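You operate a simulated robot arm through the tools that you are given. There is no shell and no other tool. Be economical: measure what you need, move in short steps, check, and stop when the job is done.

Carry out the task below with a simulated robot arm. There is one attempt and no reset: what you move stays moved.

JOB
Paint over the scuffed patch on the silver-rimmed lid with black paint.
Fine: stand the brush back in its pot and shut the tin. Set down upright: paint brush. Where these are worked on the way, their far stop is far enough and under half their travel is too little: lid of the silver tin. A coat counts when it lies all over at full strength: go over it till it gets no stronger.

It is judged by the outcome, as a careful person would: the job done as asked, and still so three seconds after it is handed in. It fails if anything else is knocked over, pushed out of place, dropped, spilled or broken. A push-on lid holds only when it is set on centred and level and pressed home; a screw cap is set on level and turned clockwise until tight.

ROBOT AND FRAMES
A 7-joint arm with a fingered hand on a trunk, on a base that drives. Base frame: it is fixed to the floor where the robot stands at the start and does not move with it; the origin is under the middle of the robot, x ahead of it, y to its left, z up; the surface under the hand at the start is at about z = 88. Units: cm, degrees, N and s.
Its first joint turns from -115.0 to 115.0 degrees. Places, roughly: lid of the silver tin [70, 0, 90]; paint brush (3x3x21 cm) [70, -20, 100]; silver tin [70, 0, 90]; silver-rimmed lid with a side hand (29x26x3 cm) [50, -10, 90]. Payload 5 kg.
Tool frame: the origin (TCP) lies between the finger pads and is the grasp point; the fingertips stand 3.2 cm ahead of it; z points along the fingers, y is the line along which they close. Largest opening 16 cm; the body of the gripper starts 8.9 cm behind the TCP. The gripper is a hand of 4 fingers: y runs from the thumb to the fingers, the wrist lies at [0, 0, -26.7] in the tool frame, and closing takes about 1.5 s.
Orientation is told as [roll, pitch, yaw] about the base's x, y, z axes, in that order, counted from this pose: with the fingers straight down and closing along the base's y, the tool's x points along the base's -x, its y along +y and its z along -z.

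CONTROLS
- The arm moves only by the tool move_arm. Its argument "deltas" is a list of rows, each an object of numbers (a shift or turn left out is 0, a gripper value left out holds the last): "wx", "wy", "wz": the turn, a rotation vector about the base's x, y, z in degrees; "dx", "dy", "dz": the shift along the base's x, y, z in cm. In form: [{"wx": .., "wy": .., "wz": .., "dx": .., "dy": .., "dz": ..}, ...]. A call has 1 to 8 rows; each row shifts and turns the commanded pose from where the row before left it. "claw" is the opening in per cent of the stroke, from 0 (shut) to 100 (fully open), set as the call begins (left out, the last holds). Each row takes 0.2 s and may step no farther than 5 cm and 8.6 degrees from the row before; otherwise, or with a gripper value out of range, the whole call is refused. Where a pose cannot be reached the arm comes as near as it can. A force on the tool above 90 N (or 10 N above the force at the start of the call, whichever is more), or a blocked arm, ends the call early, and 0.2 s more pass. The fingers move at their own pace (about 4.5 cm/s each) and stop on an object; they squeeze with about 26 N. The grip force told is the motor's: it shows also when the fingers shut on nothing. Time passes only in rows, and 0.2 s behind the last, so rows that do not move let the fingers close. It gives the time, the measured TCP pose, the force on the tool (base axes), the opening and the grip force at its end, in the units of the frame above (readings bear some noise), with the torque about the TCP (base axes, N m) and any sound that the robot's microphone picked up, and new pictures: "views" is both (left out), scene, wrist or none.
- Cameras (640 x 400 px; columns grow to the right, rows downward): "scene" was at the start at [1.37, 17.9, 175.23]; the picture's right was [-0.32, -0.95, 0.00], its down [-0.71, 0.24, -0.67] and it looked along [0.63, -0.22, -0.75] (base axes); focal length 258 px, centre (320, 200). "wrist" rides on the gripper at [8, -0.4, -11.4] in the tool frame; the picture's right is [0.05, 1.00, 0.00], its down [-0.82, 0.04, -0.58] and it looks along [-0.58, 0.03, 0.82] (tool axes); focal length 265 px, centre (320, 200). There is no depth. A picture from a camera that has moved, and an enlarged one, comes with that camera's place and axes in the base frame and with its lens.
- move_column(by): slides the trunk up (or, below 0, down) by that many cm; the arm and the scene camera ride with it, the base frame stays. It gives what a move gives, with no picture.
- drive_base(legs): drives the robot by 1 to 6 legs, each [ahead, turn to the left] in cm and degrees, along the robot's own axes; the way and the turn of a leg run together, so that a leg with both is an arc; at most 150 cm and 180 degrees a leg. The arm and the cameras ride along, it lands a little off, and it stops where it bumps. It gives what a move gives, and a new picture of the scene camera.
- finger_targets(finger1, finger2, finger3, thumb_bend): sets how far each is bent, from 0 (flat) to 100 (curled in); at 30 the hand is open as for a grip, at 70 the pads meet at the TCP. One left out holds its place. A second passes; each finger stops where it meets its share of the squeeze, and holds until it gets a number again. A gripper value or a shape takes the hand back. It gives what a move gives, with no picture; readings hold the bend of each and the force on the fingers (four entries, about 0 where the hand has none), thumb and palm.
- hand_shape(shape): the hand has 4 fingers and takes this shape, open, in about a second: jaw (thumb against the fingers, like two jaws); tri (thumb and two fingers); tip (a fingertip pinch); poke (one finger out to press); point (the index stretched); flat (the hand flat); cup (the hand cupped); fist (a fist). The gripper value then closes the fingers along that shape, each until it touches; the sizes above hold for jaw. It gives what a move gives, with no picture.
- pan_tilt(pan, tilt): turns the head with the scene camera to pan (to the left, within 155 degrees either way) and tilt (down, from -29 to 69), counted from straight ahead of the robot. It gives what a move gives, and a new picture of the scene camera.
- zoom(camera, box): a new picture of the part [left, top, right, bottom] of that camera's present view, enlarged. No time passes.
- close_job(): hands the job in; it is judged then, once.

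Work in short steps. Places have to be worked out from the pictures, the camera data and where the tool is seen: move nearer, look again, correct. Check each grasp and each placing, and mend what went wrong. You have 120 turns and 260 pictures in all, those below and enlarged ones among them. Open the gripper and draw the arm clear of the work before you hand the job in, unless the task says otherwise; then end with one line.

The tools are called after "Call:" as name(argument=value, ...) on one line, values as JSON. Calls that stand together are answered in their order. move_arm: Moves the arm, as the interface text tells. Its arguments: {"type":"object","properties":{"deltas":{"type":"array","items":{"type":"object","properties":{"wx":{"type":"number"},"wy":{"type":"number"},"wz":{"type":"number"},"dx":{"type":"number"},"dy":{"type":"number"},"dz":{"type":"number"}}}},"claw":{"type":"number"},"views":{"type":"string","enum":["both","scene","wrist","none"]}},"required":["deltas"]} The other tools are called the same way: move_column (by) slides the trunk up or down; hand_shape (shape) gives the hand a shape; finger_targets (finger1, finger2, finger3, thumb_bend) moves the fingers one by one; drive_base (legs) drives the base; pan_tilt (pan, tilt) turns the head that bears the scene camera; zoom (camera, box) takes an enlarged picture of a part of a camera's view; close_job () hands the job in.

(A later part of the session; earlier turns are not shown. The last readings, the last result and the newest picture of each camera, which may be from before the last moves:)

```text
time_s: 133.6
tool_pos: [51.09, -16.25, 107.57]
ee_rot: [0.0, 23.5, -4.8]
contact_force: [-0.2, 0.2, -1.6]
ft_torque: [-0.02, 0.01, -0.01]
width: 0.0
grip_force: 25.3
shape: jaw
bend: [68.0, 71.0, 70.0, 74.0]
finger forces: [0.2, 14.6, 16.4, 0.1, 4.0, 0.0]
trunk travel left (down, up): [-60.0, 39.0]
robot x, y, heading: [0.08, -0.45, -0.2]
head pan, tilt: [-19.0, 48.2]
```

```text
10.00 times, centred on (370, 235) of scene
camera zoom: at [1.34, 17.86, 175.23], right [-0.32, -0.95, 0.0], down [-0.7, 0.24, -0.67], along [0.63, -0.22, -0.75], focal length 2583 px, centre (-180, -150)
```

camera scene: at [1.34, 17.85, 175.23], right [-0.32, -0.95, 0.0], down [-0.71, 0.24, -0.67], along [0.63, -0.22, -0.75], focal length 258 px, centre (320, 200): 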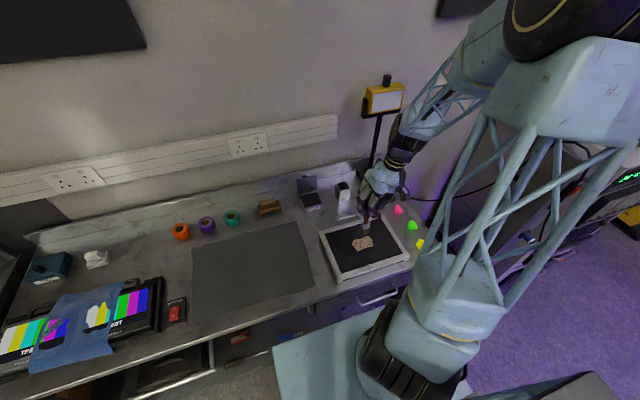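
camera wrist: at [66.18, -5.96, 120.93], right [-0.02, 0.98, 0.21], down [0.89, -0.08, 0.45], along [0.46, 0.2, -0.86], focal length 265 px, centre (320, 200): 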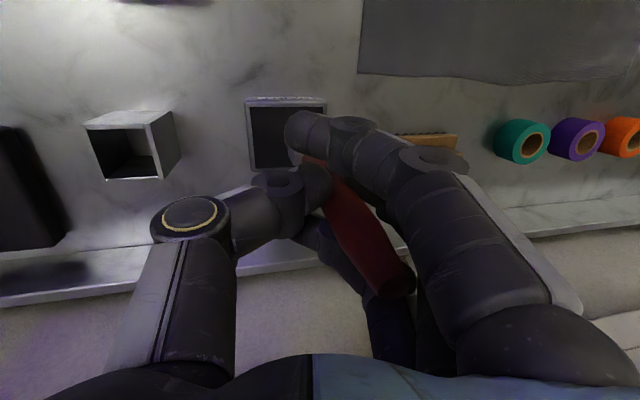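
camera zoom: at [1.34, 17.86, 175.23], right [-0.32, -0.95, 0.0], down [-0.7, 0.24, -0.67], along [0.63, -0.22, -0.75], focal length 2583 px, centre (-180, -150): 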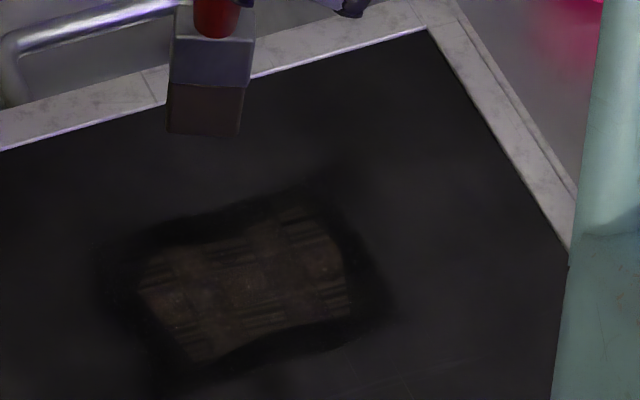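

Much darker with a flat contact. I run three columns of y strokes, lifting between columns to keep the brush upright.

Call:
move_arm(deltas=[{"dx": -3.85, "dy": 2}, {"dx": -3.85, "dy": 2, "dz": -1.1}, {"dz": -1.65}, {"dy": -1.25}, {"dy": -1.25}, {"dy": -1.25}, {"dy": -1.25}, {"dy": -1.25}], views="none")

Call:
move_arm(deltas=[{"dy": -1.25}, {"dz": 0.8}, {"dx": 1.8}, {"dz": -0.85}, {"dy": 1.25}, {"dy": 1.25}, {"dy": 1.25}, {"dy": 1.25}], views="none")

Call:
zoom(camera="scene", box=[345, 215, 395, 255])

```text
time_s: 135.4
tool_pos: [43.49, -18.68, 104.75]
ee_rot: [0.0, 23.5, -4.8]
contact_force: [-0.6, 0.0, -0.6]
ft_torque: [-0.04, 0.02, 0.02]
width: 0.0
grip_force: 26.0
shape: jaw
bend: [68.0, 71.0, 70.0, 74.0]
finger forces: [0.4, 14.3, 15.8, 0.0, 4.0, 0.1]
trunk travel left (down, up): [-60.0, 39.0]
robot x, y, heading: [0.03, -0.2, 0.2]
head pan, tilt: [-19.0, 48.2]
```

```text
time_s: 137.2
tool_pos: [45.25, -14.93, 104.7]
ee_rot: [0.0, 23.5, -4.8]
contact_force: [0.3, 0.7, -0.2]
ft_torque: [-0.01, 0.02, 0.0]
width: 0.0
grip_force: 25.4
shape: jaw
bend: [68.0, 71.0, 70.0, 74.0]
finger forces: [0.4, 14.4, 15.8, 0.0, 3.9, 0.0]
trunk travel left (down, up): [-60.0, 39.0]
robot x, y, heading: [-0.22, 0.02, -0.2]
head pan, tilt: [-19.0, 48.2]
```

```text
10.00 times, centred on (370, 235) of scene
camera zoom: at [1.38, 17.88, 175.22], right [-0.32, -0.95, 0.0], down [-0.71, 0.24, -0.67], along [0.63, -0.22, -0.75], focal length 2583 px, centre (-180, -150)
```

zoom: 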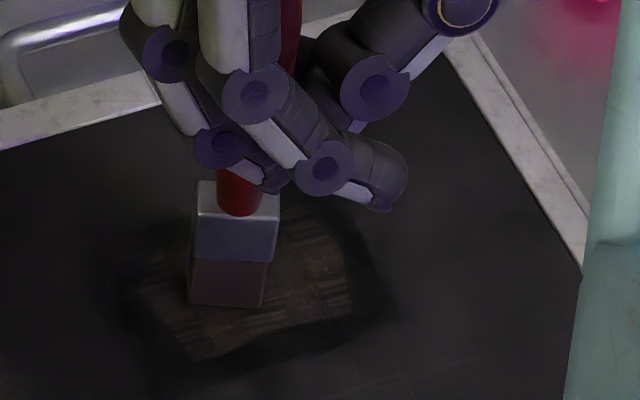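

No contact at 104.7. I find it in small steps.

Call:
move_arm(deltas=[{"dz": -0.15}, {"dz": -0.1}, {}], views="none")

```text
time_s: 138.0
tool_pos: [45.17, -14.9, 104.52]
ee_rot: [0.1, 23.4, -5.0]
contact_force: [-0.2, -1.3, 13.1]
ft_torque: [0.2, -0.11, 0.02]
width: 0.01
grip_force: 26.5
shape: jaw
bend: [68.0, 72.0, 70.0, 74.0]
finger forces: [0.4, 14.4, 14.7, 0.1, 6.2, 0.1]
trunk travel left (down, up): [-60.0, 39.0]
robot x, y, heading: [-0.03, 0.24, 0.2]
head pan, tilt: [-19.0, 48.2]
```

Contact at about 104.5. Now full strokes at this height, lifting for the column shifts.

Call:
move_arm(deltas=[{"dy": 1.25}, {"dy": 1.25}, {"dy": -1.25}, {"dy": -1.25}, {"dy": -1.25}, {"dy": -1.25}, {"dy": -1.25}, {"dy": -1.25}], views="none")

Call:
move_arm(deltas=[{"dz": 0.8}, {"dx": -1.8}, {"dz": -0.8}, {"dy": 1.25}, {"dy": 1.25}, {"dy": 1.25}, {"dy": 1.25}, {"dy": 1.25}], views="none")

Call:
move_arm(deltas=[{"dy": 1.2}, {"dz": 0.8}, {"dx": 3.4, "dy": -0.3}, {"dz": -0.8}, {"dy": -1.25}, {"dy": -1.25}, {"dy": -1.25}, {"dy": -1.25}], views="none")

Call:
move_arm(deltas=[{"dy": -1.25}, {"dy": -0.6}, {"dz": 3}, {"dx": 4}, {}], views="none")

Call:
zoom(camera="scene", box=[345, 215, 395, 255])

```text
time_s: 139.8
tool_pos: [45.26, -19.83, 104.63]
ee_rot: [0.0, 23.4, -4.9]
contact_force: [-1.8, 0.5, 3.8]
ft_torque: [0.12, 0.05, 0.0]
width: 0.0
grip_force: 25.8
shape: jaw
bend: [68.0, 72.0, 70.0, 75.0]
finger forces: [0.0, 12.6, 12.1, 0.0, 3.7, 0.1]
trunk travel left (down, up): [-60.0, 39.0]
robot x, y, heading: [0.16, -0.27, -0.1]
head pan, tilt: [-19.0, 48.2]
```

```text
time_s: 141.6
tool_pos: [43.31, -13.39, 104.56]
ee_rot: [0.0, 23.5, -4.8]
contact_force: [0.0, 0.0, -0.5]
ft_torque: [0.02, 0.02, -0.02]
width: 0.0
grip_force: 26.2
shape: jaw
bend: [68.0, 72.0, 70.0, 75.0]
finger forces: [0.5, 13.1, 14.6, 0.0, 4.3, 0.0]
trunk travel left (down, up): [-60.0, 39.0]
robot x, y, heading: [-0.46, 0.01, 0.0]
head pan, tilt: [-19.0, 48.2]
```

```text
time_s: 143.4
tool_pos: [46.84, -17.78, 104.61]
ee_rot: [0.0, 23.4, -4.9]
contact_force: [0.4, 0.6, 0.7]
ft_torque: [0.07, 0.01, -0.01]
width: 0.0
grip_force: 25.6
shape: jaw
bend: [68.0, 72.0, 70.0, 75.0]
finger forces: [0.1, 13.5, 14.4, 0.0, 3.6, 0.1]
trunk travel left (down, up): [-60.0, 39.0]
robot x, y, heading: [-0.07, 0.39, -0.3]
head pan, tilt: [-19.0, 48.2]
```

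```text
time_s: 144.6
tool_pos: [50.91, -19.45, 107.45]
ee_rot: [0.0, 23.4, -4.8]
contact_force: [0.0, 0.8, -0.3]
ft_torque: [-0.02, 0.03, -0.01]
width: 0.0
grip_force: 26.1
shape: jaw
bend: [68.0, 72.0, 70.0, 75.0]
finger forces: [0.0, 12.5, 13.3, 0.0, 3.4, 0.0]
trunk travel left (down, up): [-60.0, 39.0]
robot x, y, heading: [0.1, -0.03, 0.1]
head pan, tilt: [-19.0, 48.2]
```

```text
10.00 times, centred on (370, 235) of scene
camera zoom: at [1.36, 17.86, 175.24], right [-0.32, -0.95, 0.0], down [-0.7, 0.24, -0.67], along [0.63, -0.22, -0.75], focal length 2583 px, centre (-180, -150)
```

zoom: 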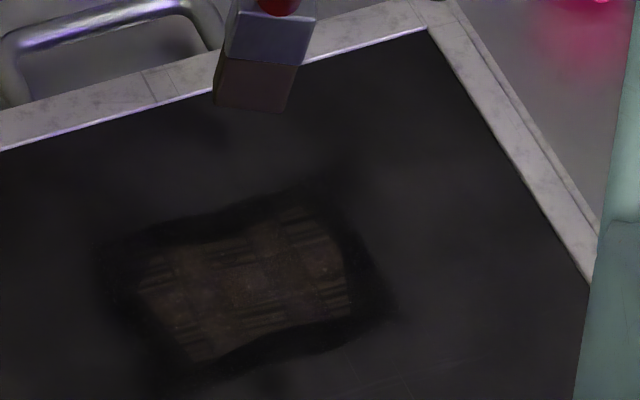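

The coat is building, but the brush-in-hand tilt hurts. I use firm +x drags while reducing the hand's lean, which re-aligns the brush and paints at once. First drag on the left column.

Call:
move_arm(deltas=[{"dx": -3.1, "dy": 2.45, "wy": -3.5}, {"dx": -3.1, "dy": 2.45, "wy": -3.5}, {"dx": -3.1, "dy": 2.4, "wx": -3}, {"wx": -3, "dz": -2}, {"dz": -1}, {"dz": -0.4}], views="none")

Call:
zoom(camera="scene", box=[340, 205, 400, 260])

```text
time_s: 146.0
tool_pos: [41.11, -12.41, 104.12]
ee_rot: [-5.6, 15.9, -6.5]
contact_force: [-3.3, 0.0, 13.6]
ft_torque: [0.21, -0.07, 0.03]
width: 0.0
grip_force: 26.6
shape: jaw
bend: [68.0, 72.0, 70.0, 75.0]
finger forces: [0.0, 14.4, 13.8, 0.0, 5.7, 0.0]
trunk travel left (down, up): [-60.0, 39.0]
robot x, y, heading: [-0.02, 0.03, 0.1]
head pan, tilt: [-19.0, 48.2]
```

```text
7.27 times, centred on (370, 232) of scene
camera zoom: at [1.23, 17.9, 175.26], right [-0.32, -0.95, 0.0], down [-0.7, 0.24, -0.67], along [0.63, -0.22, -0.74], focal length 1879 px, centre (-44, -36)
```

zoom: 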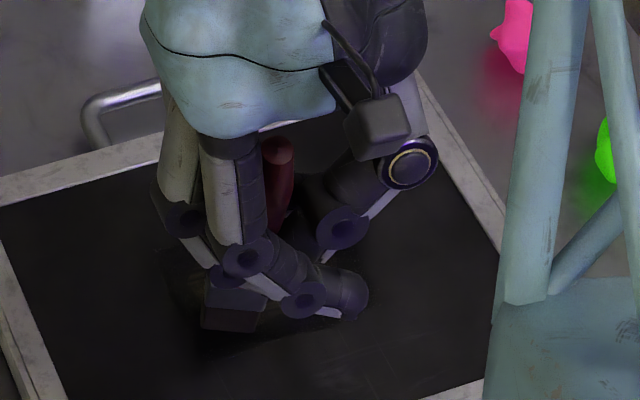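

In contact (14 N) at the near-left corner. I drag +x firmly.

Call:
move_arm(deltas=[{"dx": 0.8}, {"dx": 0.8}, {"dx": 0.8}, {"dx": 0.8}, {"dx": 0.8}, {"dx": 0.8}, {"dx": 0.8}], views="none")

Call:
zoom(camera="scene", box=[340, 205, 400, 260])

```text
time_s: 147.6
tool_pos: [47.12, -12.44, 104.2]
ee_rot: [-5.6, 16.0, -6.5]
contact_force: [-1.5, 0.2, 7.8]
ft_torque: [0.18, 0.11, 0.07]
width: 0.0
grip_force: 26.0
shape: jaw
bend: [68.0, 72.0, 70.0, 75.0]
finger forces: [0.0, 21.1, 18.8, 0.0, 4.7, 0.0]
trunk travel left (down, up): [-60.0, 39.0]
robot x, y, heading: [-0.13, -0.11, -0.0]
head pan, tilt: [-19.0, 48.2]
```

```text
7.27 times, centred on (370, 232) of scene
camera zoom: at [1.28, 17.85, 175.23], right [-0.32, -0.95, 0.0], down [-0.7, 0.24, -0.67], along [0.63, -0.22, -0.75], focal length 1879 px, centre (-44, -36)
```

zoom: 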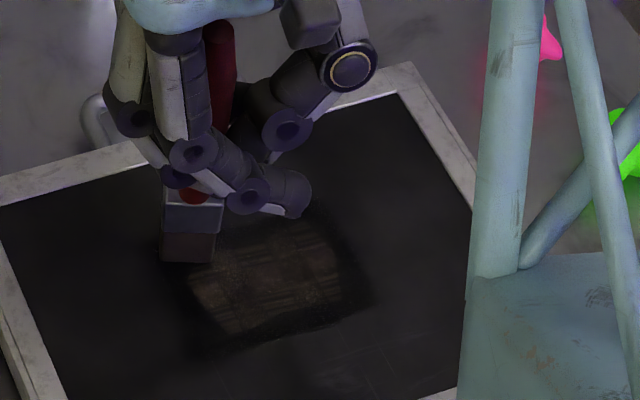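

That drag re-aligned the brush and painted. I repeat for the next three columns, lifting on the way back.

Call:
move_arm(deltas=[{"dz": 0.8}, {"dx": -3, "dy": -1}, {"dx": -2.8, "dy": -1}, {"dz": -0.9}, {"dx": 0.8}, {"dx": 0.8}, {"dx": 0.8}, {"dx": 0.8}], views="none")

Call:
move_arm(deltas=[{"dx": 0.8}, {"dx": 0.8}, {"dx": 0.6}, {"dz": 0.8}, {"dx": -2.7, "dy": -0.9}, {"dx": -2.7, "dy": -0.9}, {"dz": -0.9}, {"dx": 0.8}], views="none")

Call:
move_arm(deltas=[{"dx": 0.8}, {"dx": 0.8}, {"dx": 0.8}, {"dx": 0.8}, {"dx": 0.8}, {"dx": 0.6}, {"dz": 1.5}, {"dz": 2}], views="none")

Call:
zoom(camera="scene", box=[340, 205, 400, 260])

```text
time_s: 149.4
tool_pos: [44.49, -14.22, 104.22]
ee_rot: [-5.6, 16.0, -6.4]
contact_force: [-5.6, 0.5, 15.3]
ft_torque: [0.33, 0.67, 0.08]
width: 0.01
grip_force: 25.9
shape: jaw
bend: [68.0, 72.0, 70.0, 75.0]
finger forces: [0.0, 41.9, 34.9, 0.1, 7.0, 0.1]
trunk travel left (down, up): [-60.0, 39.0]
robot x, y, heading: [-0.64, -0.24, 0.1]
head pan, tilt: [-19.0, 48.2]
```

```text
time_s: 151.2
tool_pos: [41.89, -16.05, 104.13]
ee_rot: [-5.7, 16.0, -6.4]
contact_force: [-3.4, -0.3, 15.2]
ft_torque: [0.27, 0.3, 0.1]
width: 0.0
grip_force: 26.0
shape: jaw
bend: [68.0, 72.0, 70.0, 75.0]
finger forces: [0.1, 29.9, 25.9, 0.0, 6.3, 0.1]
trunk travel left (down, up): [-60.0, 39.0]
robot x, y, heading: [0.3, 0.06, 0.2]
head pan, tilt: [-19.0, 48.2]
```

```text
time_s: 153.0
tool_pos: [46.72, -16.19, 107.34]
ee_rot: [-5.6, 16.0, -6.3]
contact_force: [0.2, -0.5, -0.7]
ft_torque: [-0.03, 0.02, 0.01]
width: 0.0
grip_force: 26.3
shape: jaw
bend: [68.0, 71.0, 70.0, 75.0]
finger forces: [0.6, 16.0, 17.4, 0.1, 3.0, 0.1]
trunk travel left (down, up): [-60.0, 39.0]
robot x, y, heading: [0.24, -0.17, 0.2]
head pan, tilt: [-19.0, 48.2]
```

```text
7.27 times, centred on (370, 232) of scene
camera zoom: at [1.36, 17.86, 175.21], right [-0.32, -0.95, 0.0], down [-0.71, 0.24, -0.67], along [0.63, -0.22, -0.75], focal length 1879 px, centre (-44, -36)
```

zoom: 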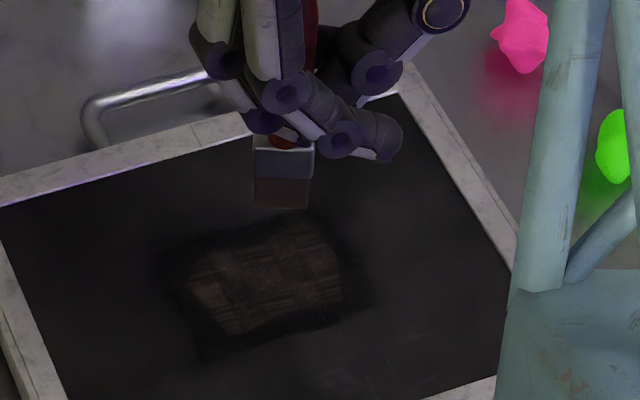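

Much darker now. I reload for a further coat.

Call:
move_arm(deltas=[{"dz": 3.5}, {"dx": 3.46, "dy": 2.0}, {"dx": 3.46, "dy": 2.0}, {"dx": 3.46, "dy": 2.0}, {"dx": 3.46, "dy": 2.0}, {"dx": 3.46, "dy": 2.0}, {"dx": 3.46, "dy": 2.0}, {"dx": 3.46, "dy": 2.0}], views="none")

Call:
move_arm(deltas=[{"dz": -3.5}, {"dz": -2}, {"dz": -0.5}, {"dz": -0.2}, {"dz": -0.15}, {}, {}], views="none")

Call:
zoom(camera="scene", box=[290, 150, 350, 210])

```text
time_s: 154.8
tool_pos: [70.95, -1.92, 110.52]
ee_rot: [-5.6, 16.1, -6.4]
contact_force: [0.6, -0.2, -0.5]
ft_torque: [-0.03, 0.04, -0.01]
width: 0.02
grip_force: 26.1
shape: jaw
bend: [68.0, 71.0, 70.0, 75.0]
finger forces: [0.6, 14.9, 15.9, 0.0, 3.1, 0.0]
trunk travel left (down, up): [-60.0, 39.0]
robot x, y, heading: [-0.07, -0.13, 0.1]
head pan, tilt: [-19.0, 48.2]
```

```text
time_s: 156.4
tool_pos: [71.0, -2.05, 104.58]
ee_rot: [-5.5, 16.0, -6.4]
contact_force: [0.0, 0.8, 0.0]
ft_torque: [-0.04, 0.01, -0.01]
width: 0.01
grip_force: 26.0
shape: jaw
bend: [68.0, 71.0, 70.0, 75.0]
finger forces: [0.6, 14.6, 15.8, 0.1, 3.1, 0.2]
trunk travel left (down, up): [-60.0, 39.0]
robot x, y, heading: [0.19, -0.15, 0.0]
head pan, tilt: [-19.0, 48.2]
```

```text
6.67 times, centred on (320, 180) of scene
camera zoom: at [1.38, 17.86, 175.23], right [-0.32, -0.95, 0.0], down [-0.71, 0.24, -0.67], along [0.63, -0.22, -0.75], focal length 1722 px, centre (320, 333)
```

zoom: 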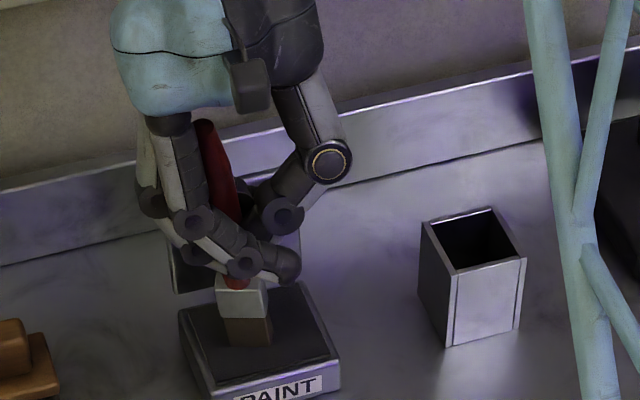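

Just a little lower for full loading.

Call:
move_arm(deltas=[{"dz": -0.2}, {"dz": -0.15}, {}, {}, {}, {}], views="none")

Call:
zoom(camera="scene", box=[290, 150, 350, 210])

```text
time_s: 157.8
tool_pos: [70.86, -2.0, 104.31]
ee_rot: [-5.6, 15.9, -6.4]
contact_force: [-0.3, 0.0, 7.9]
ft_torque: [0.08, -0.07, 0.04]
width: 0.0
grip_force: 25.7
shape: jaw
bend: [68.0, 72.0, 70.0, 75.0]
finger forces: [0.8, 14.0, 14.0, 0.0, 5.3, 0.0]
trunk travel left (down, up): [-60.0, 39.0]
robot x, y, heading: [-0.21, -0.03, -0.3]
head pan, tilt: [-19.0, 48.2]
```

```text
6.67 times, centred on (320, 180) of scene
camera zoom: at [1.3, 17.85, 175.23], right [-0.32, -0.95, 0.0], down [-0.7, 0.24, -0.67], along [0.63, -0.22, -0.75], focal length 1722 px, centre (320, 333)
```

zoom: 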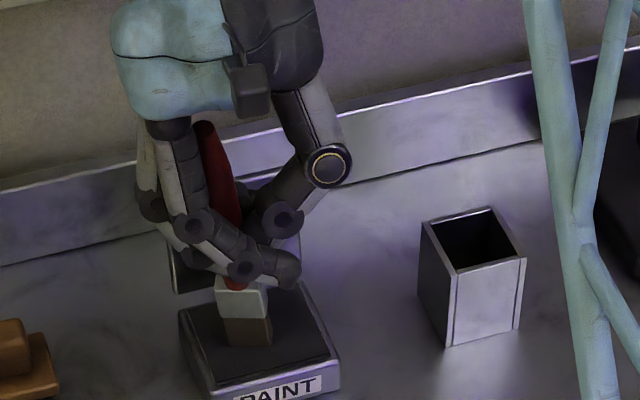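

Loaded (8 N contact). Now the four +x drags over the patch; first the left two columns.

Call:
move_arm(deltas=[{"dz": 5}, {"dx": -4.17, "dy": -1.37}, {"dx": -4.17, "dy": -1.37}, {"dx": -4.17, "dy": -1.37}, {"dx": -4.17, "dy": -1.37}, {"dx": -4.17, "dy": -1.37}, {"dx": -4.17, "dy": -1.37}, {"dx": -4.17, "dy": -1.37}], views="none")

Call:
move_arm(deltas=[{"dz": -3.5}, {"dz": -1.5}, {"dz": -0.5}, {"dx": 0.83}, {"dx": 0.83}, {"dx": 0.83}, {"dx": 0.83}, {"dx": 0.83}], views="none")

Call:
move_arm(deltas=[{"dx": 0.83}, {"dx": 0.83}, {"dz": 0.8}, {"dx": -2.9, "dy": -1}, {"dx": -2.9, "dy": -1}, {"dz": -0.85}, {"dx": 0.83}, {"dx": 0.83}], views="none")

Call:
move_arm(deltas=[{"dx": 0.83}, {"dx": 0.83}, {"dx": 0.83}, {"dx": 0.83}, {"dx": 0.83}, {"dz": 0.8}], views="none")

Call:
zoom(camera="scene", box=[340, 205, 400, 260])

```text
time_s: 159.6
tool_pos: [41.56, -11.7, 109.34]
ee_rot: [-5.6, 16.0, -6.4]
contact_force: [0.4, 0.2, 0.3]
ft_torque: [0.0, -0.02, 0.01]
width: 0.0
grip_force: 26.6
shape: jaw
bend: [68.0, 72.0, 70.0, 75.0]
finger forces: [0.8, 14.2, 14.2, 0.0, 3.3, 0.0]
trunk travel left (down, up): [-60.0, 39.0]
robot x, y, heading: [0.1, -0.1, 0.0]
head pan, tilt: [-19.0, 48.2]
```

```text
time_s: 161.4
tool_pos: [45.76, -11.64, 103.79]
ee_rot: [-5.6, 16.0, -6.4]
contact_force: [-4.2, 0.3, 11.2]
ft_torque: [0.13, 0.4, 0.09]
width: 0.01
grip_force: 25.5
shape: jaw
bend: [68.0, 72.0, 70.0, 75.0]
finger forces: [0.1, 31.0, 24.8, 0.1, 6.2, 0.0]
trunk travel left (down, up): [-60.0, 39.0]
robot x, y, heading: [-0.26, 0.05, 0.0]
head pan, tilt: [-19.0, 48.2]
```

```text
time_s: 163.2
tool_pos: [43.05, -13.62, 103.76]
ee_rot: [-5.6, 16.0, -6.4]
contact_force: [-5.9, -1.4, 16.5]
ft_torque: [0.16, 0.63, 0.06]
width: 0.0
grip_force: 26.1
shape: jaw
bend: [68.0, 72.0, 70.0, 75.0]
finger forces: [0.0, 39.6, 29.2, 0.0, 8.0, 0.1]
trunk travel left (down, up): [-60.0, 39.0]
robot x, y, heading: [-0.28, -0.14, 0.2]
head pan, tilt: [-19.0, 48.2]
```

```text
time_s: 164.6
tool_pos: [47.48, -13.61, 104.48]
ee_rot: [-5.6, 16.0, -6.5]
contact_force: [-0.2, 0.0, 0.1]
ft_torque: [-0.05, 0.01, 0.03]
width: 0.0
grip_force: 25.8
shape: jaw
bend: [68.0, 71.0, 70.0, 75.0]
finger forces: [1.0, 16.7, 17.8, 0.1, 3.5, 0.1]
trunk travel left (down, up): [-60.0, 39.0]
robot x, y, heading: [0.17, 0.07, 0.0]
head pan, tilt: [-19.0, 48.2]
```

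```text
7.27 times, centred on (370, 232) of scene
camera zoom: at [1.31, 17.86, 175.21], right [-0.32, -0.95, 0.0], down [-0.7, 0.24, -0.67], along [0.63, -0.22, -0.75], focal length 1879 px, centre (-44, -36)
```

zoom: 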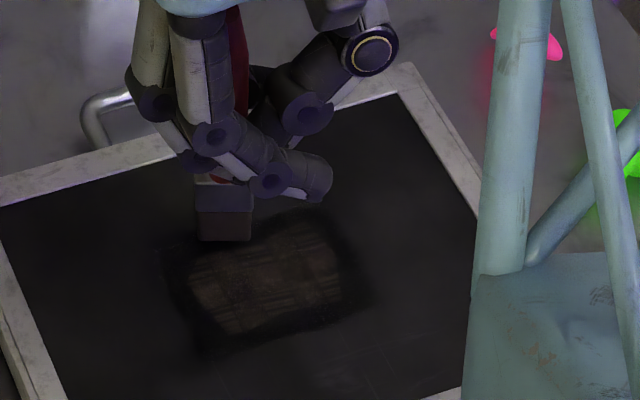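

I continue with the right two columns.

Call:
move_arm(deltas=[{"dx": -2.9, "dy": -1}, {"dx": -2.9, "dy": -1}, {"dz": -0.85}, {"dx": 0.83}, {"dx": 0.83}, {"dx": 0.83}, {"dx": 0.83}, {"dx": 0.83}], views="none")

Call:
move_arm(deltas=[{"dx": 0.83}, {"dx": 0.83}, {"dz": 0.8}, {"dx": -2.9, "dy": -1}, {"dx": -2.9, "dy": -1}, {"dz": -0.85}, {"dx": 0.83}, {"dx": 0.83}], views="none")

Call:
move_arm(deltas=[{"dx": 0.83}, {"dx": 0.83}, {"dx": 0.83}, {"dx": 0.83}, {"dx": 0.83}, {"dz": 2}, {"dx": 4, "dz": 1}], views="none")

Call:
zoom(camera="scene", box=[345, 215, 395, 255])

```text
time_s: 166.4
tool_pos: [45.82, -15.49, 103.73]
ee_rot: [-5.6, 16.0, -6.4]
contact_force: [-1.0, -0.7, 4.0]
ft_torque: [0.03, 0.14, 0.02]
width: 0.01
grip_force: 25.9
shape: jaw
bend: [68.0, 72.0, 70.0, 75.0]
finger forces: [0.5, 20.4, 18.9, 0.0, 4.5, 0.0]
trunk travel left (down, up): [-60.0, 39.0]
robot x, y, heading: [-0.02, 0.01, 0.2]
head pan, tilt: [-19.0, 48.2]
```

```text
time_s: 168.2
tool_pos: [43.21, -17.62, 103.81]
ee_rot: [-5.6, 16.0, -6.4]
contact_force: [-3.1, 0.0, 8.3]
ft_torque: [0.1, 0.28, 0.06]
width: 0.01
grip_force: 26.1
shape: jaw
bend: [68.0, 72.0, 70.0, 75.0]
finger forces: [0.1, 25.9, 21.7, 0.0, 5.8, 0.0]
trunk travel left (down, up): [-60.0, 39.0]
robot x, y, heading: [0.08, -0.47, -0.1]
head pan, tilt: [-19.0, 48.2]
```

```text
time_s: 169.8
tool_pos: [51.64, -17.69, 106.35]
ee_rot: [-5.5, 16.0, -6.5]
contact_force: [-0.5, 0.1, 0.4]
ft_torque: [0.03, 0.0, 0.01]
width: 0.0
grip_force: 26.3
shape: jaw
bend: [68.0, 71.0, 70.0, 75.0]
finger forces: [1.0, 16.7, 17.8, 0.0, 3.5, 0.0]
trunk travel left (down, up): [-60.0, 39.0]
robot x, y, heading: [-0.12, 0.01, -0.1]
head pan, tilt: [-19.0, 48.2]
```

```text
10.00 times, centred on (370, 235) of scene
camera zoom: at [1.49, 17.82, 175.21], right [-0.33, -0.95, 0.0], down [-0.71, 0.24, -0.67], along [0.63, -0.22, -0.75], focal length 2583 px, centre (-180, -150)
```

zoom: 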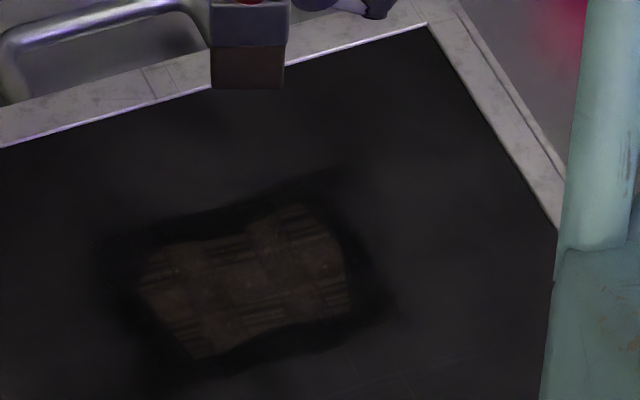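

The brush now stands flat and upright, held between fingers 2 and 3. I run a set of back-and-forth y passes over three columns.

Call:
move_arm(deltas=[{"dx": -3, "dy": 3.25}, {"dx": -3, "dy": 3.25}, {"dz": -2.0}, {"dz": -0.6}, {"dy": -1.2}, {"dy": -1.2}, {"dy": -1.2}, {"dy": -1.2}], views="none")

Call:
move_arm(deltas=[{"dy": -1.2}, {"dy": -1.2}, {"dy": 1.2}, {"dy": 1.2}, {"dy": 1.2}, {"dy": 1.2}, {"dy": 1.2}, {"dy": 1.2}], views="none")

Call:
move_arm(deltas=[{"dz": 0.7}, {"dx": -1.7}, {"dz": -0.75}, {"dy": -1.2}, {"dy": -1.2}, {"dy": -1.2}, {"dy": -1.2}, {"dy": -1.2}], views="none")

Call:
zoom(camera="scene", box=[345, 215, 395, 255])

```text
time_s: 171.6
tool_pos: [45.41, -15.83, 103.95]
ee_rot: [-5.5, 16.0, -6.4]
contact_force: [0.4, -0.5, -0.9]
ft_torque: [0.0, 0.03, -0.02]
width: 0.0
grip_force: 25.9
shape: jaw
bend: [68.0, 71.0, 70.0, 75.0]
finger forces: [1.0, 16.3, 17.3, 0.1, 3.5, 0.0]
trunk travel left (down, up): [-60.0, 39.0]
robot x, y, heading: [-0.01, 0.11, -0.1]
head pan, tilt: [-19.0, 48.2]
```

```text
time_s: 173.4
tool_pos: [45.63, -11.15, 104.04]
ee_rot: [-5.6, 16.1, -6.5]
contact_force: [-0.2, 0.5, -1.3]
ft_torque: [-0.01, -0.01, 0.02]
width: 0.02
grip_force: 26.5
shape: jaw
bend: [68.0, 71.0, 70.0, 75.0]
finger forces: [0.9, 16.1, 17.0, 0.0, 3.4, 0.1]
trunk travel left (down, up): [-60.0, 39.0]
robot x, y, heading: [-0.1, 0.3, -0.2]
head pan, tilt: [-19.0, 48.2]
```

```text
time_s: 175.2
tool_pos: [43.91, -17.09, 103.93]
ee_rot: [-5.6, 16.0, -6.4]
contact_force: [0.1, -0.1, -0.6]
ft_torque: [0.02, 0.02, -0.01]
width: 0.02
grip_force: 25.7
shape: jaw
bend: [68.0, 71.0, 70.0, 75.0]
finger forces: [1.0, 16.0, 17.0, 0.1, 3.4, 0.0]
trunk travel left (down, up): [-60.0, 39.0]
robot x, y, heading: [0.01, 0.12, -0.1]
head pan, tilt: [-19.0, 48.2]
```

```text
10.00 times, centred on (370, 235) of scene
camera zoom: at [1.37, 17.81, 175.23], right [-0.32, -0.95, 0.0], down [-0.71, 0.24, -0.67], along [0.63, -0.22, -0.75], focal length 2583 px, centre (-180, -150)
```

zoom: 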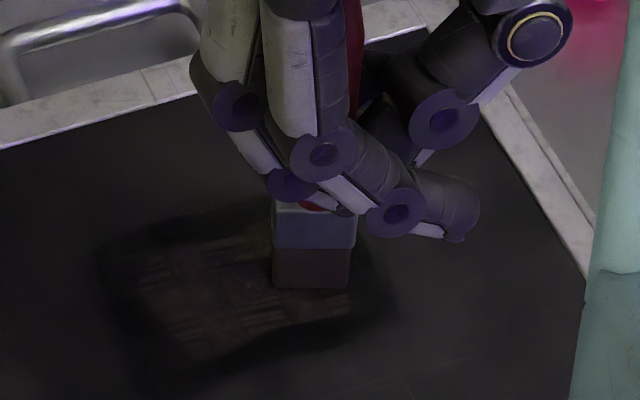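

Hovering without contact. I lower to find light contact here.

Call:
move_arm(deltas=[{"dz": -0.2}, {"dz": -0.08}, {}], views="none")

```text
time_s: 176.0
tool_pos: [43.84, -17.1, 103.71]
ee_rot: [-5.6, 15.9, -6.5]
contact_force: [-0.3, -0.2, -0.5]
ft_torque: [-0.02, 0.0, 0.01]
width: 0.0
grip_force: 26.2
shape: jaw
bend: [68.0, 71.0, 70.0, 75.0]
finger forces: [0.9, 16.0, 16.9, 0.0, 3.3, 0.0]
trunk travel left (down, up): [-60.0, 39.0]
robot x, y, heading: [-0.1, -0.03, 0.1]
head pan, tilt: [-19.0, 48.2]
```

Still clear. I lower 0.15 more and stroke, checking the force.

Call:
move_arm(deltas=[{"dz": -0.12}, {"dz": -0.06}, {"dy": 1.2}, {"dy": 1.2}], views="none")

```text
time_s: 177.0
tool_pos: [43.89, -14.58, 103.61]
ee_rot: [-5.6, 15.9, -6.4]
contact_force: [-0.3, -2.0, 9.1]
ft_torque: [-0.11, -0.12, -0.06]
width: 0.0
grip_force: 26.4
shape: jaw
bend: [68.0, 72.0, 70.0, 75.0]
finger forces: [2.9, 13.6, 14.9, 0.0, 6.1, 0.0]
trunk travel left (down, up): [-60.0, 39.0]
robot x, y, heading: [0.02, -0.04, 0.0]
head pan, tilt: [-19.0, 48.2]
```

9 N flat contact: ideal. I run full passes at this height over middle, far and near columns.

Call:
move_arm(deltas=[{"dy": 1.2}, {"dy": 1.2}, {"dy": 0.9}, {"dy": -1.2}, {"dy": -1.2}, {"dy": -1.2}, {"dy": -1.2}, {"dy": -1.2}], views="none")

Call:
move_arm(deltas=[{"dy": -1.2}, {"dx": 0.8}, {"dx": 0.8}, {"dy": 1.2}, {"dy": 1.2}, {"dy": 1.2}, {"dy": 1.2}, {"dy": 1.2}], views="none")

Call:
move_arm(deltas=[{"dy": 1.2}, {"dz": 0.7}, {"dx": -3.4}, {"dz": -0.72}, {"dy": -1.2}, {"dy": -1.2}, {"dy": -1.2}, {"dy": -1.2}], views="none")

Call:
move_arm(deltas=[{"dy": -1.2}, {"dy": -1.2}, {"dy": 1.2}, {"dy": 1.2}, {"dy": 1.2}, {"dy": 1.2}, {"dy": 1.2}, {"dy": 1.2}], views="none")

Call:
move_arm(deltas=[{"dz": 2.5}, {"dx": 4, "dy": 2}, {"dx": 4}], views="none")

Call:
zoom(camera="scene", box=[345, 215, 395, 255])

```text
time_s: 178.8
tool_pos: [43.95, -17.32, 103.37]
ee_rot: [-5.6, 16.0, -6.3]
contact_force: [0.8, -0.9, -0.9]
ft_torque: [-0.03, 0.03, -0.04]
width: 0.0
grip_force: 25.7
shape: jaw
bend: [68.0, 71.0, 70.0, 75.0]
finger forces: [0.3, 15.1, 16.1, 0.0, 3.4, 0.1]
trunk travel left (down, up): [-60.0, 39.0]
robot x, y, heading: [-0.08, -0.07, -0.2]
head pan, tilt: [-19.0, 48.2]
```

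```text
time_s: 180.6
tool_pos: [45.44, -12.62, 103.56]
ee_rot: [-5.7, 15.9, -6.4]
contact_force: [-0.6, 0.4, 0.2]
ft_torque: [0.01, 0.02, 0.01]
width: 0.0
grip_force: 25.9
shape: jaw
bend: [68.0, 71.0, 70.0, 75.0]
finger forces: [0.3, 15.1, 15.9, 0.0, 3.4, 0.0]
trunk travel left (down, up): [-60.0, 39.0]
robot x, y, heading: [-0.05, 0.08, -0.1]
head pan, tilt: [-19.0, 48.2]
```

```text
time_s: 182.4
tool_pos: [42.21, -16.35, 103.54]
ee_rot: [-5.7, 16.0, -6.3]
contact_force: [-0.7, 0.3, -0.9]
ft_torque: [-0.02, -0.02, -0.01]
width: 0.0
grip_force: 26.2
shape: jaw
bend: [68.0, 71.0, 70.0, 75.0]
finger forces: [0.3, 14.5, 15.1, 0.0, 3.3, 0.0]
trunk travel left (down, up): [-60.0, 39.0]
robot x, y, heading: [-0.06, 0.12, -0.1]
head pan, tilt: [-19.0, 48.2]
```

```text
time_s: 184.2
tool_pos: [42.1, -11.24, 103.51]
ee_rot: [-5.7, 15.9, -6.4]
contact_force: [0.0, 1.5, -0.1]
ft_torque: [0.02, -0.02, -0.03]
width: 0.02
grip_force: 26.2
shape: jaw
bend: [68.0, 71.0, 70.0, 75.0]
finger forces: [0.3, 12.9, 12.5, 0.0, 3.6, 0.0]
trunk travel left (down, up): [-60.0, 39.0]
robot x, y, heading: [0.16, -0.07, 0.1]
head pan, tilt: [-19.0, 48.2]
```

```text
time_s: 185.0
tool_pos: [49.88, -9.63, 105.89]
ee_rot: [-5.7, 16.1, -6.4]
contact_force: [-0.4, 0.5, -0.6]
ft_torque: [0.02, 0.04, -0.01]
width: 0.0
grip_force: 25.8
shape: jaw
bend: [68.0, 71.0, 70.0, 75.0]
finger forces: [0.1, 12.4, 11.9, 0.0, 3.6, 0.0]
trunk travel left (down, up): [-60.0, 39.0]
robot x, y, heading: [0.11, -0.47, 0.1]
head pan, tilt: [-19.0, 48.2]
```

```text
10.00 times, centred on (370, 235) of scene
camera zoom: at [1.47, 17.83, 175.23], right [-0.33, -0.95, 0.0], down [-0.71, 0.24, -0.67], along [0.63, -0.22, -0.75], focal length 2583 px, centre (-180, -150)
```

zoom: 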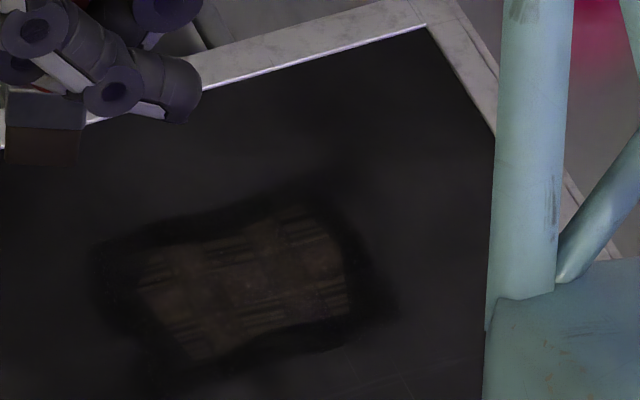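

Contact fades quickly with y strokes, while the +x drags hold it. I reload and go back to firm x drags.

Call:
move_arm(deltas=[{"dz": 4}, {"dx": 3.95, "dy": 1.28}, {"dx": 3.95, "dy": 1.28}, {"dx": 3.95, "dy": 1.28}, {"dx": 3.95, "dy": 1.28}, {"dx": 3.9, "dy": 1.28}, {"dz": -3}, {"dz": -2}], views="none")

Call:
move_arm(deltas=[{"dz": -0.6}, {"dz": -0.25}, {}], views="none")

Call:
zoom(camera="scene", box=[290, 150, 350, 210])

```text
time_s: 186.8
tool_pos: [69.76, -2.93, 105.01]
ee_rot: [-5.6, 16.0, -6.3]
contact_force: [0.5, 0.7, -0.3]
ft_torque: [0.01, 0.01, -0.02]
width: 0.0
grip_force: 25.7
shape: jaw
bend: [68.0, 71.0, 70.0, 75.0]
finger forces: [0.2, 12.1, 11.8, 0.0, 3.3, 0.0]
trunk travel left (down, up): [-60.0, 39.0]
robot x, y, heading: [-0.19, -0.05, -0.1]
head pan, tilt: [-19.0, 48.2]
```

```text
time_s: 187.6
tool_pos: [69.74, -3.07, 104.19]
ee_rot: [-5.6, 16.0, -6.4]
contact_force: [0.4, -0.2, -0.1]
ft_torque: [-0.02, 0.0, 0.01]
width: 0.0
grip_force: 26.1
shape: jaw
bend: [68.0, 71.0, 70.0, 75.0]
finger forces: [0.2, 12.1, 11.8, 0.1, 3.3, 0.0]
trunk travel left (down, up): [-60.0, 39.0]
robot x, y, heading: [-0.28, 0.22, 0.1]
head pan, tilt: [-19.0, 48.2]
```

```text
6.67 times, centred on (320, 180) of scene
camera zoom: at [1.37, 17.85, 175.23], right [-0.32, -0.95, 0.0], down [-0.71, 0.24, -0.67], along [0.63, -0.22, -0.75], focal length 1722 px, centre (320, 333)
```

zoom: 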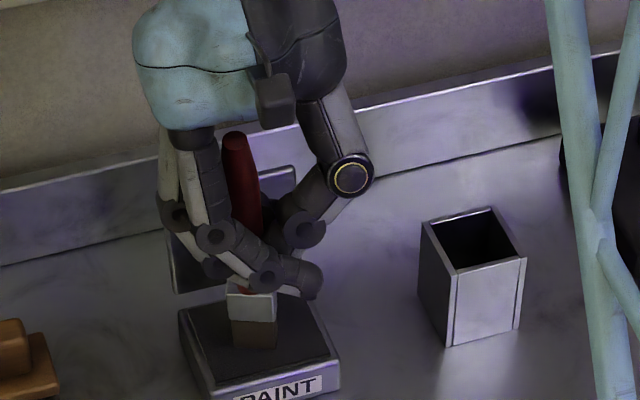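

I lower gently to contact the paint.

Call:
move_arm(deltas=[{"dz": -0.2}, {"dz": -0.15}, {"dz": -0.1}, {}, {}, {}], views="none")

```text
time_s: 189.0
tool_pos: [69.67, -2.97, 103.72]
ee_rot: [-5.7, 15.9, -6.4]
contact_force: [-1.5, 0.8, 7.4]
ft_torque: [0.09, -0.04, 0.03]
width: 0.0
grip_force: 26.1
shape: jaw
bend: [68.0, 72.0, 70.0, 75.0]
finger forces: [0.0, 12.3, 11.4, 0.1, 4.7, 0.0]
trunk travel left (down, up): [-60.0, 39.0]
robot x, y, heading: [0.48, -0.14, 0.1]
head pan, tilt: [-19.0, 48.2]
```

Loaded. Now firm +x drags across the patch, left to right, in closely spaced columns.

Call:
move_arm(deltas=[{"dz": 5}, {"dx": -4.15, "dy": -1.33}, {"dx": -4.15, "dy": -1.33}, {"dx": -4.15, "dy": -1.33}, {"dx": -4.15, "dy": -1.33}, {"dx": -4.15, "dy": -1.33}, {"dx": -4.15, "dy": -1.33}, {"dx": -4.15, "dy": -1.33}], views="none")

Call:
move_arm(deltas=[{"dz": -3.5}, {"dz": -1.4}, {"dz": -0.65}, {"dx": 0.85}, {"dx": 0.85}, {"dx": 0.85}, {"dx": 0.85}, {"dx": 0.85}], views="none")

Call:
move_arm(deltas=[{"dx": 0.85}, {"dx": 0.85}, {"dz": 0.8}, {"dx": -2.6, "dy": -0.85}, {"dx": -2.5, "dy": -0.85}, {"dz": -0.87}, {"dx": 0.85}, {"dx": 0.85}], views="none")

Call:
move_arm(deltas=[{"dx": 0.85}, {"dx": 0.85}, {"dx": 0.85}, {"dx": 0.85}, {"dz": 0.8}, {"dx": -2.6, "dy": -0.85}, {"dx": -2.5, "dy": -0.85}, {"dz": -0.87}], views="none")

Call:
move_arm(deltas=[{"dx": 0.85}, {"dx": 0.85}, {"dx": 0.85}, {"dx": 0.85}, {"dx": 0.85}, {"dx": 0.85}, {"dz": 0.8}], views="none")

Call:
zoom(camera="scene", box=[340, 205, 400, 260])

```text
time_s: 190.8
tool_pos: [40.75, -12.23, 108.66]
ee_rot: [-5.6, 15.9, -6.4]
contact_force: [-0.6, -0.4, -1.1]
ft_torque: [0.02, -0.05, 0.01]
width: 0.0
grip_force: 25.7
shape: jaw
bend: [68.0, 71.0, 70.0, 75.0]
finger forces: [0.2, 13.1, 13.0, 0.0, 3.8, 0.0]
trunk travel left (down, up): [-60.0, 39.0]
robot x, y, heading: [-0.21, -0.7, -0.0]
head pan, tilt: [-19.0, 48.2]
```

```text
time_s: 192.6
tool_pos: [45.03, -12.25, 103.22]
ee_rot: [-5.7, 15.9, -6.3]
contact_force: [-0.2, 0.3, 1.3]
ft_torque: [0.0, -0.03, 0.0]
width: 0.0
grip_force: 25.4
shape: jaw
bend: [68.0, 71.0, 70.0, 75.0]
finger forces: [0.1, 14.0, 13.5, 0.0, 3.2, 0.0]
trunk travel left (down, up): [-60.0, 39.0]
robot x, y, heading: [0.2, 0.06, -0.1]
head pan, tilt: [-19.0, 48.2]
```

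```text
time_s: 194.4
tool_pos: [43.2, -13.83, 103.06]
ee_rot: [-5.6, 16.0, -6.3]
contact_force: [-2.8, -0.1, 10.3]
ft_torque: [0.16, 0.06, 0.06]
width: 0.01
grip_force: 26.0
shape: jaw
bend: [68.0, 72.0, 70.0, 75.0]
finger forces: [0.2, 19.8, 17.3, 0.1, 4.3, 0.1]
trunk travel left (down, up): [-60.0, 39.0]
robot x, y, heading: [0.07, -0.04, 0.0]
head pan, tilt: [-19.0, 48.2]
```

```text
time_s: 196.2
tool_pos: [41.6, -15.76, 103.12]
ee_rot: [-5.6, 15.9, -6.4]
contact_force: [-0.2, -0.8, -0.7]
ft_torque: [-0.02, 0.04, -0.02]
width: 0.0
grip_force: 25.9
shape: jaw
bend: [68.0, 71.0, 70.0, 75.0]
finger forces: [0.3, 14.1, 13.5, 0.0, 0.0, 0.0]
trunk travel left (down, up): [-60.0, 39.0]
robot x, y, heading: [0.5, -0.06, -0.1]
head pan, tilt: [-19.0, 48.2]
```

```text
time_s: 197.8
tool_pos: [46.62, -15.76, 103.79]
ee_rot: [-5.6, 16.0, -6.4]
contact_force: [0.4, -0.6, -0.5]
ft_torque: [0.01, 0.01, 0.02]
width: 0.0
grip_force: 25.8
shape: jaw
bend: [68.0, 71.0, 70.0, 75.0]
finger forces: [0.3, 15.6, 14.9, 0.1, 0.0, 0.1]
trunk travel left (down, up): [-60.0, 39.0]
robot x, y, heading: [0.07, 0.3, 0.0]
head pan, tilt: [-19.0, 48.2]
```

```text
7.27 times, centred on (370, 232) of scene
camera zoom: at [1.36, 17.85, 175.22], right [-0.32, -0.95, 0.0], down [-0.7, 0.24, -0.67], along [0.63, -0.22, -0.75], focal length 1879 px, centre (-44, -36)
```

zoom: 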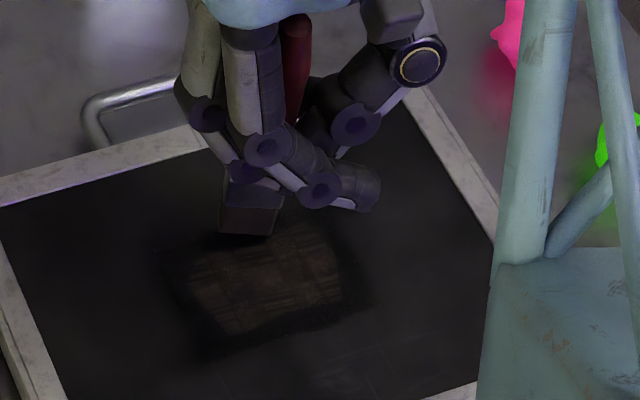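

The thumb force has dropped to zero, so the grip is getting insecure. I take the brush back to the pot to regrip it properly, straightening it on the way.

Call:
move_arm(deltas=[{"dz": 4.5}, {"dz": 4.5}, {"dx": 4.1, "dy": -0.5, "wy": 2.5}, {"dx": 4.1, "dy": -0.5, "wy": 2.5}, {"dx": 4.1, "dy": -0.5, "wx": 1.5}, {"dx": 4.1, "dy": -0.5, "wx": 1.5}, {"dx": 4.1, "dy": -0.4}, {"dx": 4.0, "dy": -0.4}], views="wrist")

Call:
zoom(camera="scene", box=[310, 130, 390, 210])

```text
time_s: 199.6
tool_pos: [71.21, -18.44, 112.73]
ee_rot: [-3.0, 21.5, -5.4]
contact_force: [-0.7, -0.1, -0.6]
ft_torque: [-0.01, 0.03, -0.03]
width: 0.0
grip_force: 26.2
shape: jaw
bend: [68.0, 71.0, 70.0, 75.0]
finger forces: [0.2, 14.2, 13.5, 0.0, 0.1, 0.1]
trunk travel left (down, up): [-60.0, 39.0]
robot x, y, heading: [-0.5, 0.26, -0.1]
head pan, tilt: [-19.0, 48.2]
camera wrist: at [67.67, -17.92, 126.2], right [0.03, 1.0, -0.03], down [0.97, -0.02, 0.24], along [0.24, -0.04, -0.97], focal length 265 px, centre (320, 200)
```

wrist: 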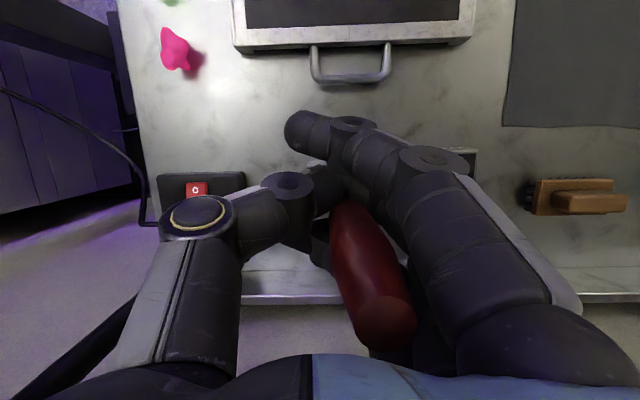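

```text
5.00 times, centred on (350, 170) of scene
camera zoom: at [1.5, 17.82, 175.22], right [-0.33, -0.95, 0.0], down [-0.71, 0.24, -0.67], along [0.63, -0.22, -0.75], focal length 1292 px, centre (170, 350)
```

zoom: 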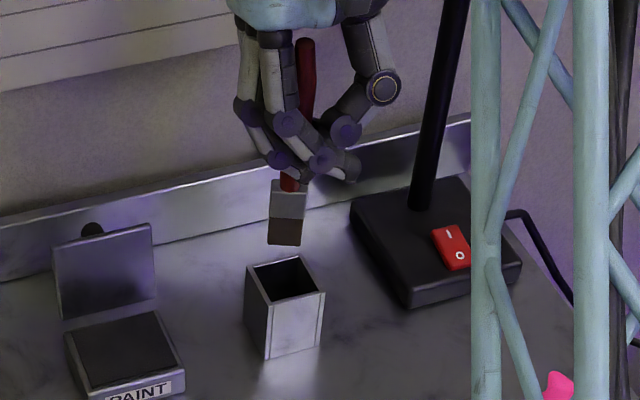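

The bristles are about 0.8 cm beyond the pot centre in x and about 3 cm above its rim. I correct and lower to the rim.

Call:
move_arm(deltas=[{"dx": -0.8}, {"dz": -1.5}, {"dz": -1.0}, {}], views="none")

Call:
zoom(camera="scene", box=[320, 150, 370, 210])

```text
time_s: 200.6
tool_pos: [70.43, -18.31, 110.3]
ee_rot: [-3.0, 21.2, -5.5]
contact_force: [1.1, 0.0, -0.8]
ft_torque: [-0.02, 0.04, 0.07]
width: 0.0
grip_force: 26.2
shape: jaw
bend: [68.0, 71.0, 70.0, 75.0]
finger forces: [0.1, 14.2, 13.6, 0.0, 0.1, 0.0]
trunk travel left (down, up): [-60.0, 39.0]
robot x, y, heading: [0.17, 0.27, -0.0]
head pan, tilt: [-19.0, 48.2]
```

```text
6.67 times, centred on (345, 180) of scene
camera zoom: at [1.38, 17.84, 175.23], right [-0.32, -0.95, 0.0], down [-0.71, 0.24, -0.67], along [0.63, -0.22, -0.75], focal length 1722 px, centre (153, 333)
```

zoom: 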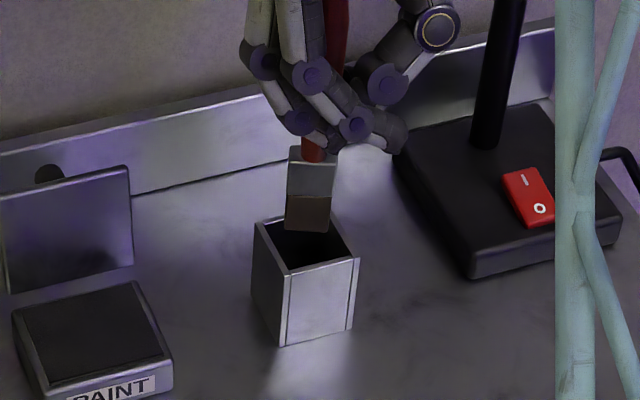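

The bristle's bottom centre is still about 1.5 cm beyond the pot centre. I shift nearer and check just at the rim.

Call:
move_arm(deltas=[{"dx": -0.8}, {"dx": -0.7}, {"dz": -0.5}, {}], views="none")

Call:
zoom(camera="scene", box=[325, 165, 365, 205])

```text
time_s: 201.6
tool_pos: [68.92, -18.48, 109.69]
ee_rot: [-3.1, 21.4, -5.4]
contact_force: [-0.1, -0.8, -0.7]
ft_torque: [0.01, 0.02, -0.02]
width: 0.0
grip_force: 25.7
shape: jaw
bend: [68.0, 71.0, 70.0, 75.0]
finger forces: [0.1, 14.3, 13.5, 0.0, 0.1, 0.1]
trunk travel left (down, up): [-60.0, 39.0]
robot x, y, heading: [-0.16, 0.06, 0.0]
head pan, tilt: [-19.0, 48.2]
```

```text
10.00 times, centred on (345, 185) of scene
camera zoom: at [1.38, 17.84, 175.23], right [-0.32, -0.95, 0.0], down [-0.71, 0.24, -0.67], along [0.63, -0.22, -0.75], focal length 2583 px, centre (70, 350)
```

zoom: 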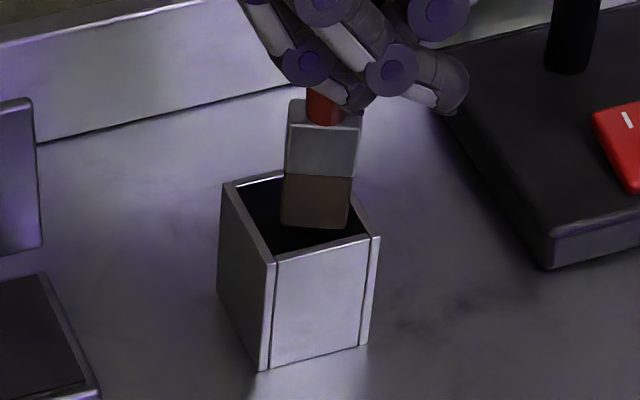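

The bristles are now centred over the opening. I lower slowly, watching the side forces.

Call:
move_arm(deltas=[{"dy": 0.2, "dz": -0.7}, {"dz": -0.7}, {"dz": -0.7}, {}], views="none")

Call:
zoom(camera="scene", box=[325, 165, 365, 205])

```text
time_s: 202.6
tool_pos: [68.84, -18.26, 107.72]
ee_rot: [-3.1, 21.3, -5.5]
contact_force: [0.3, 0.2, -0.3]
ft_torque: [0.0, -0.02, 0.0]
width: 0.0
grip_force: 25.5
shape: jaw
bend: [68.0, 71.0, 70.0, 75.0]
finger forces: [0.2, 14.1, 13.6, 0.0, 0.0, 0.0]
trunk travel left (down, up): [-60.0, 39.0]
robot x, y, heading: [0.06, 0.03, 0.3]
head pan, tilt: [-19.0, 48.2]
```

```text
10.00 times, centred on (345, 185) of scene
camera zoom: at [1.38, 17.84, 175.23], right [-0.32, -0.95, 0.0], down [-0.71, 0.24, -0.67], along [0.63, -0.22, -0.75], focal length 2583 px, centre (70, 350)
```

zoom: 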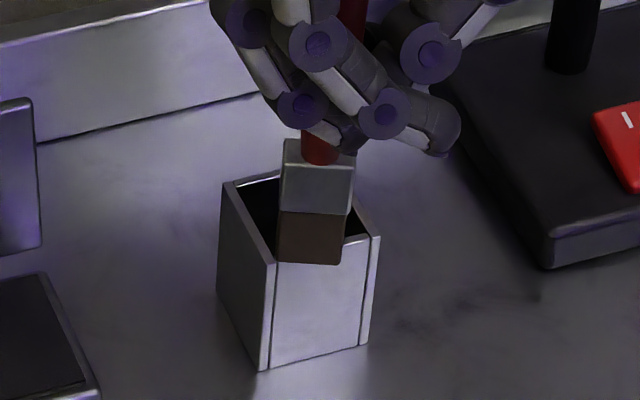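

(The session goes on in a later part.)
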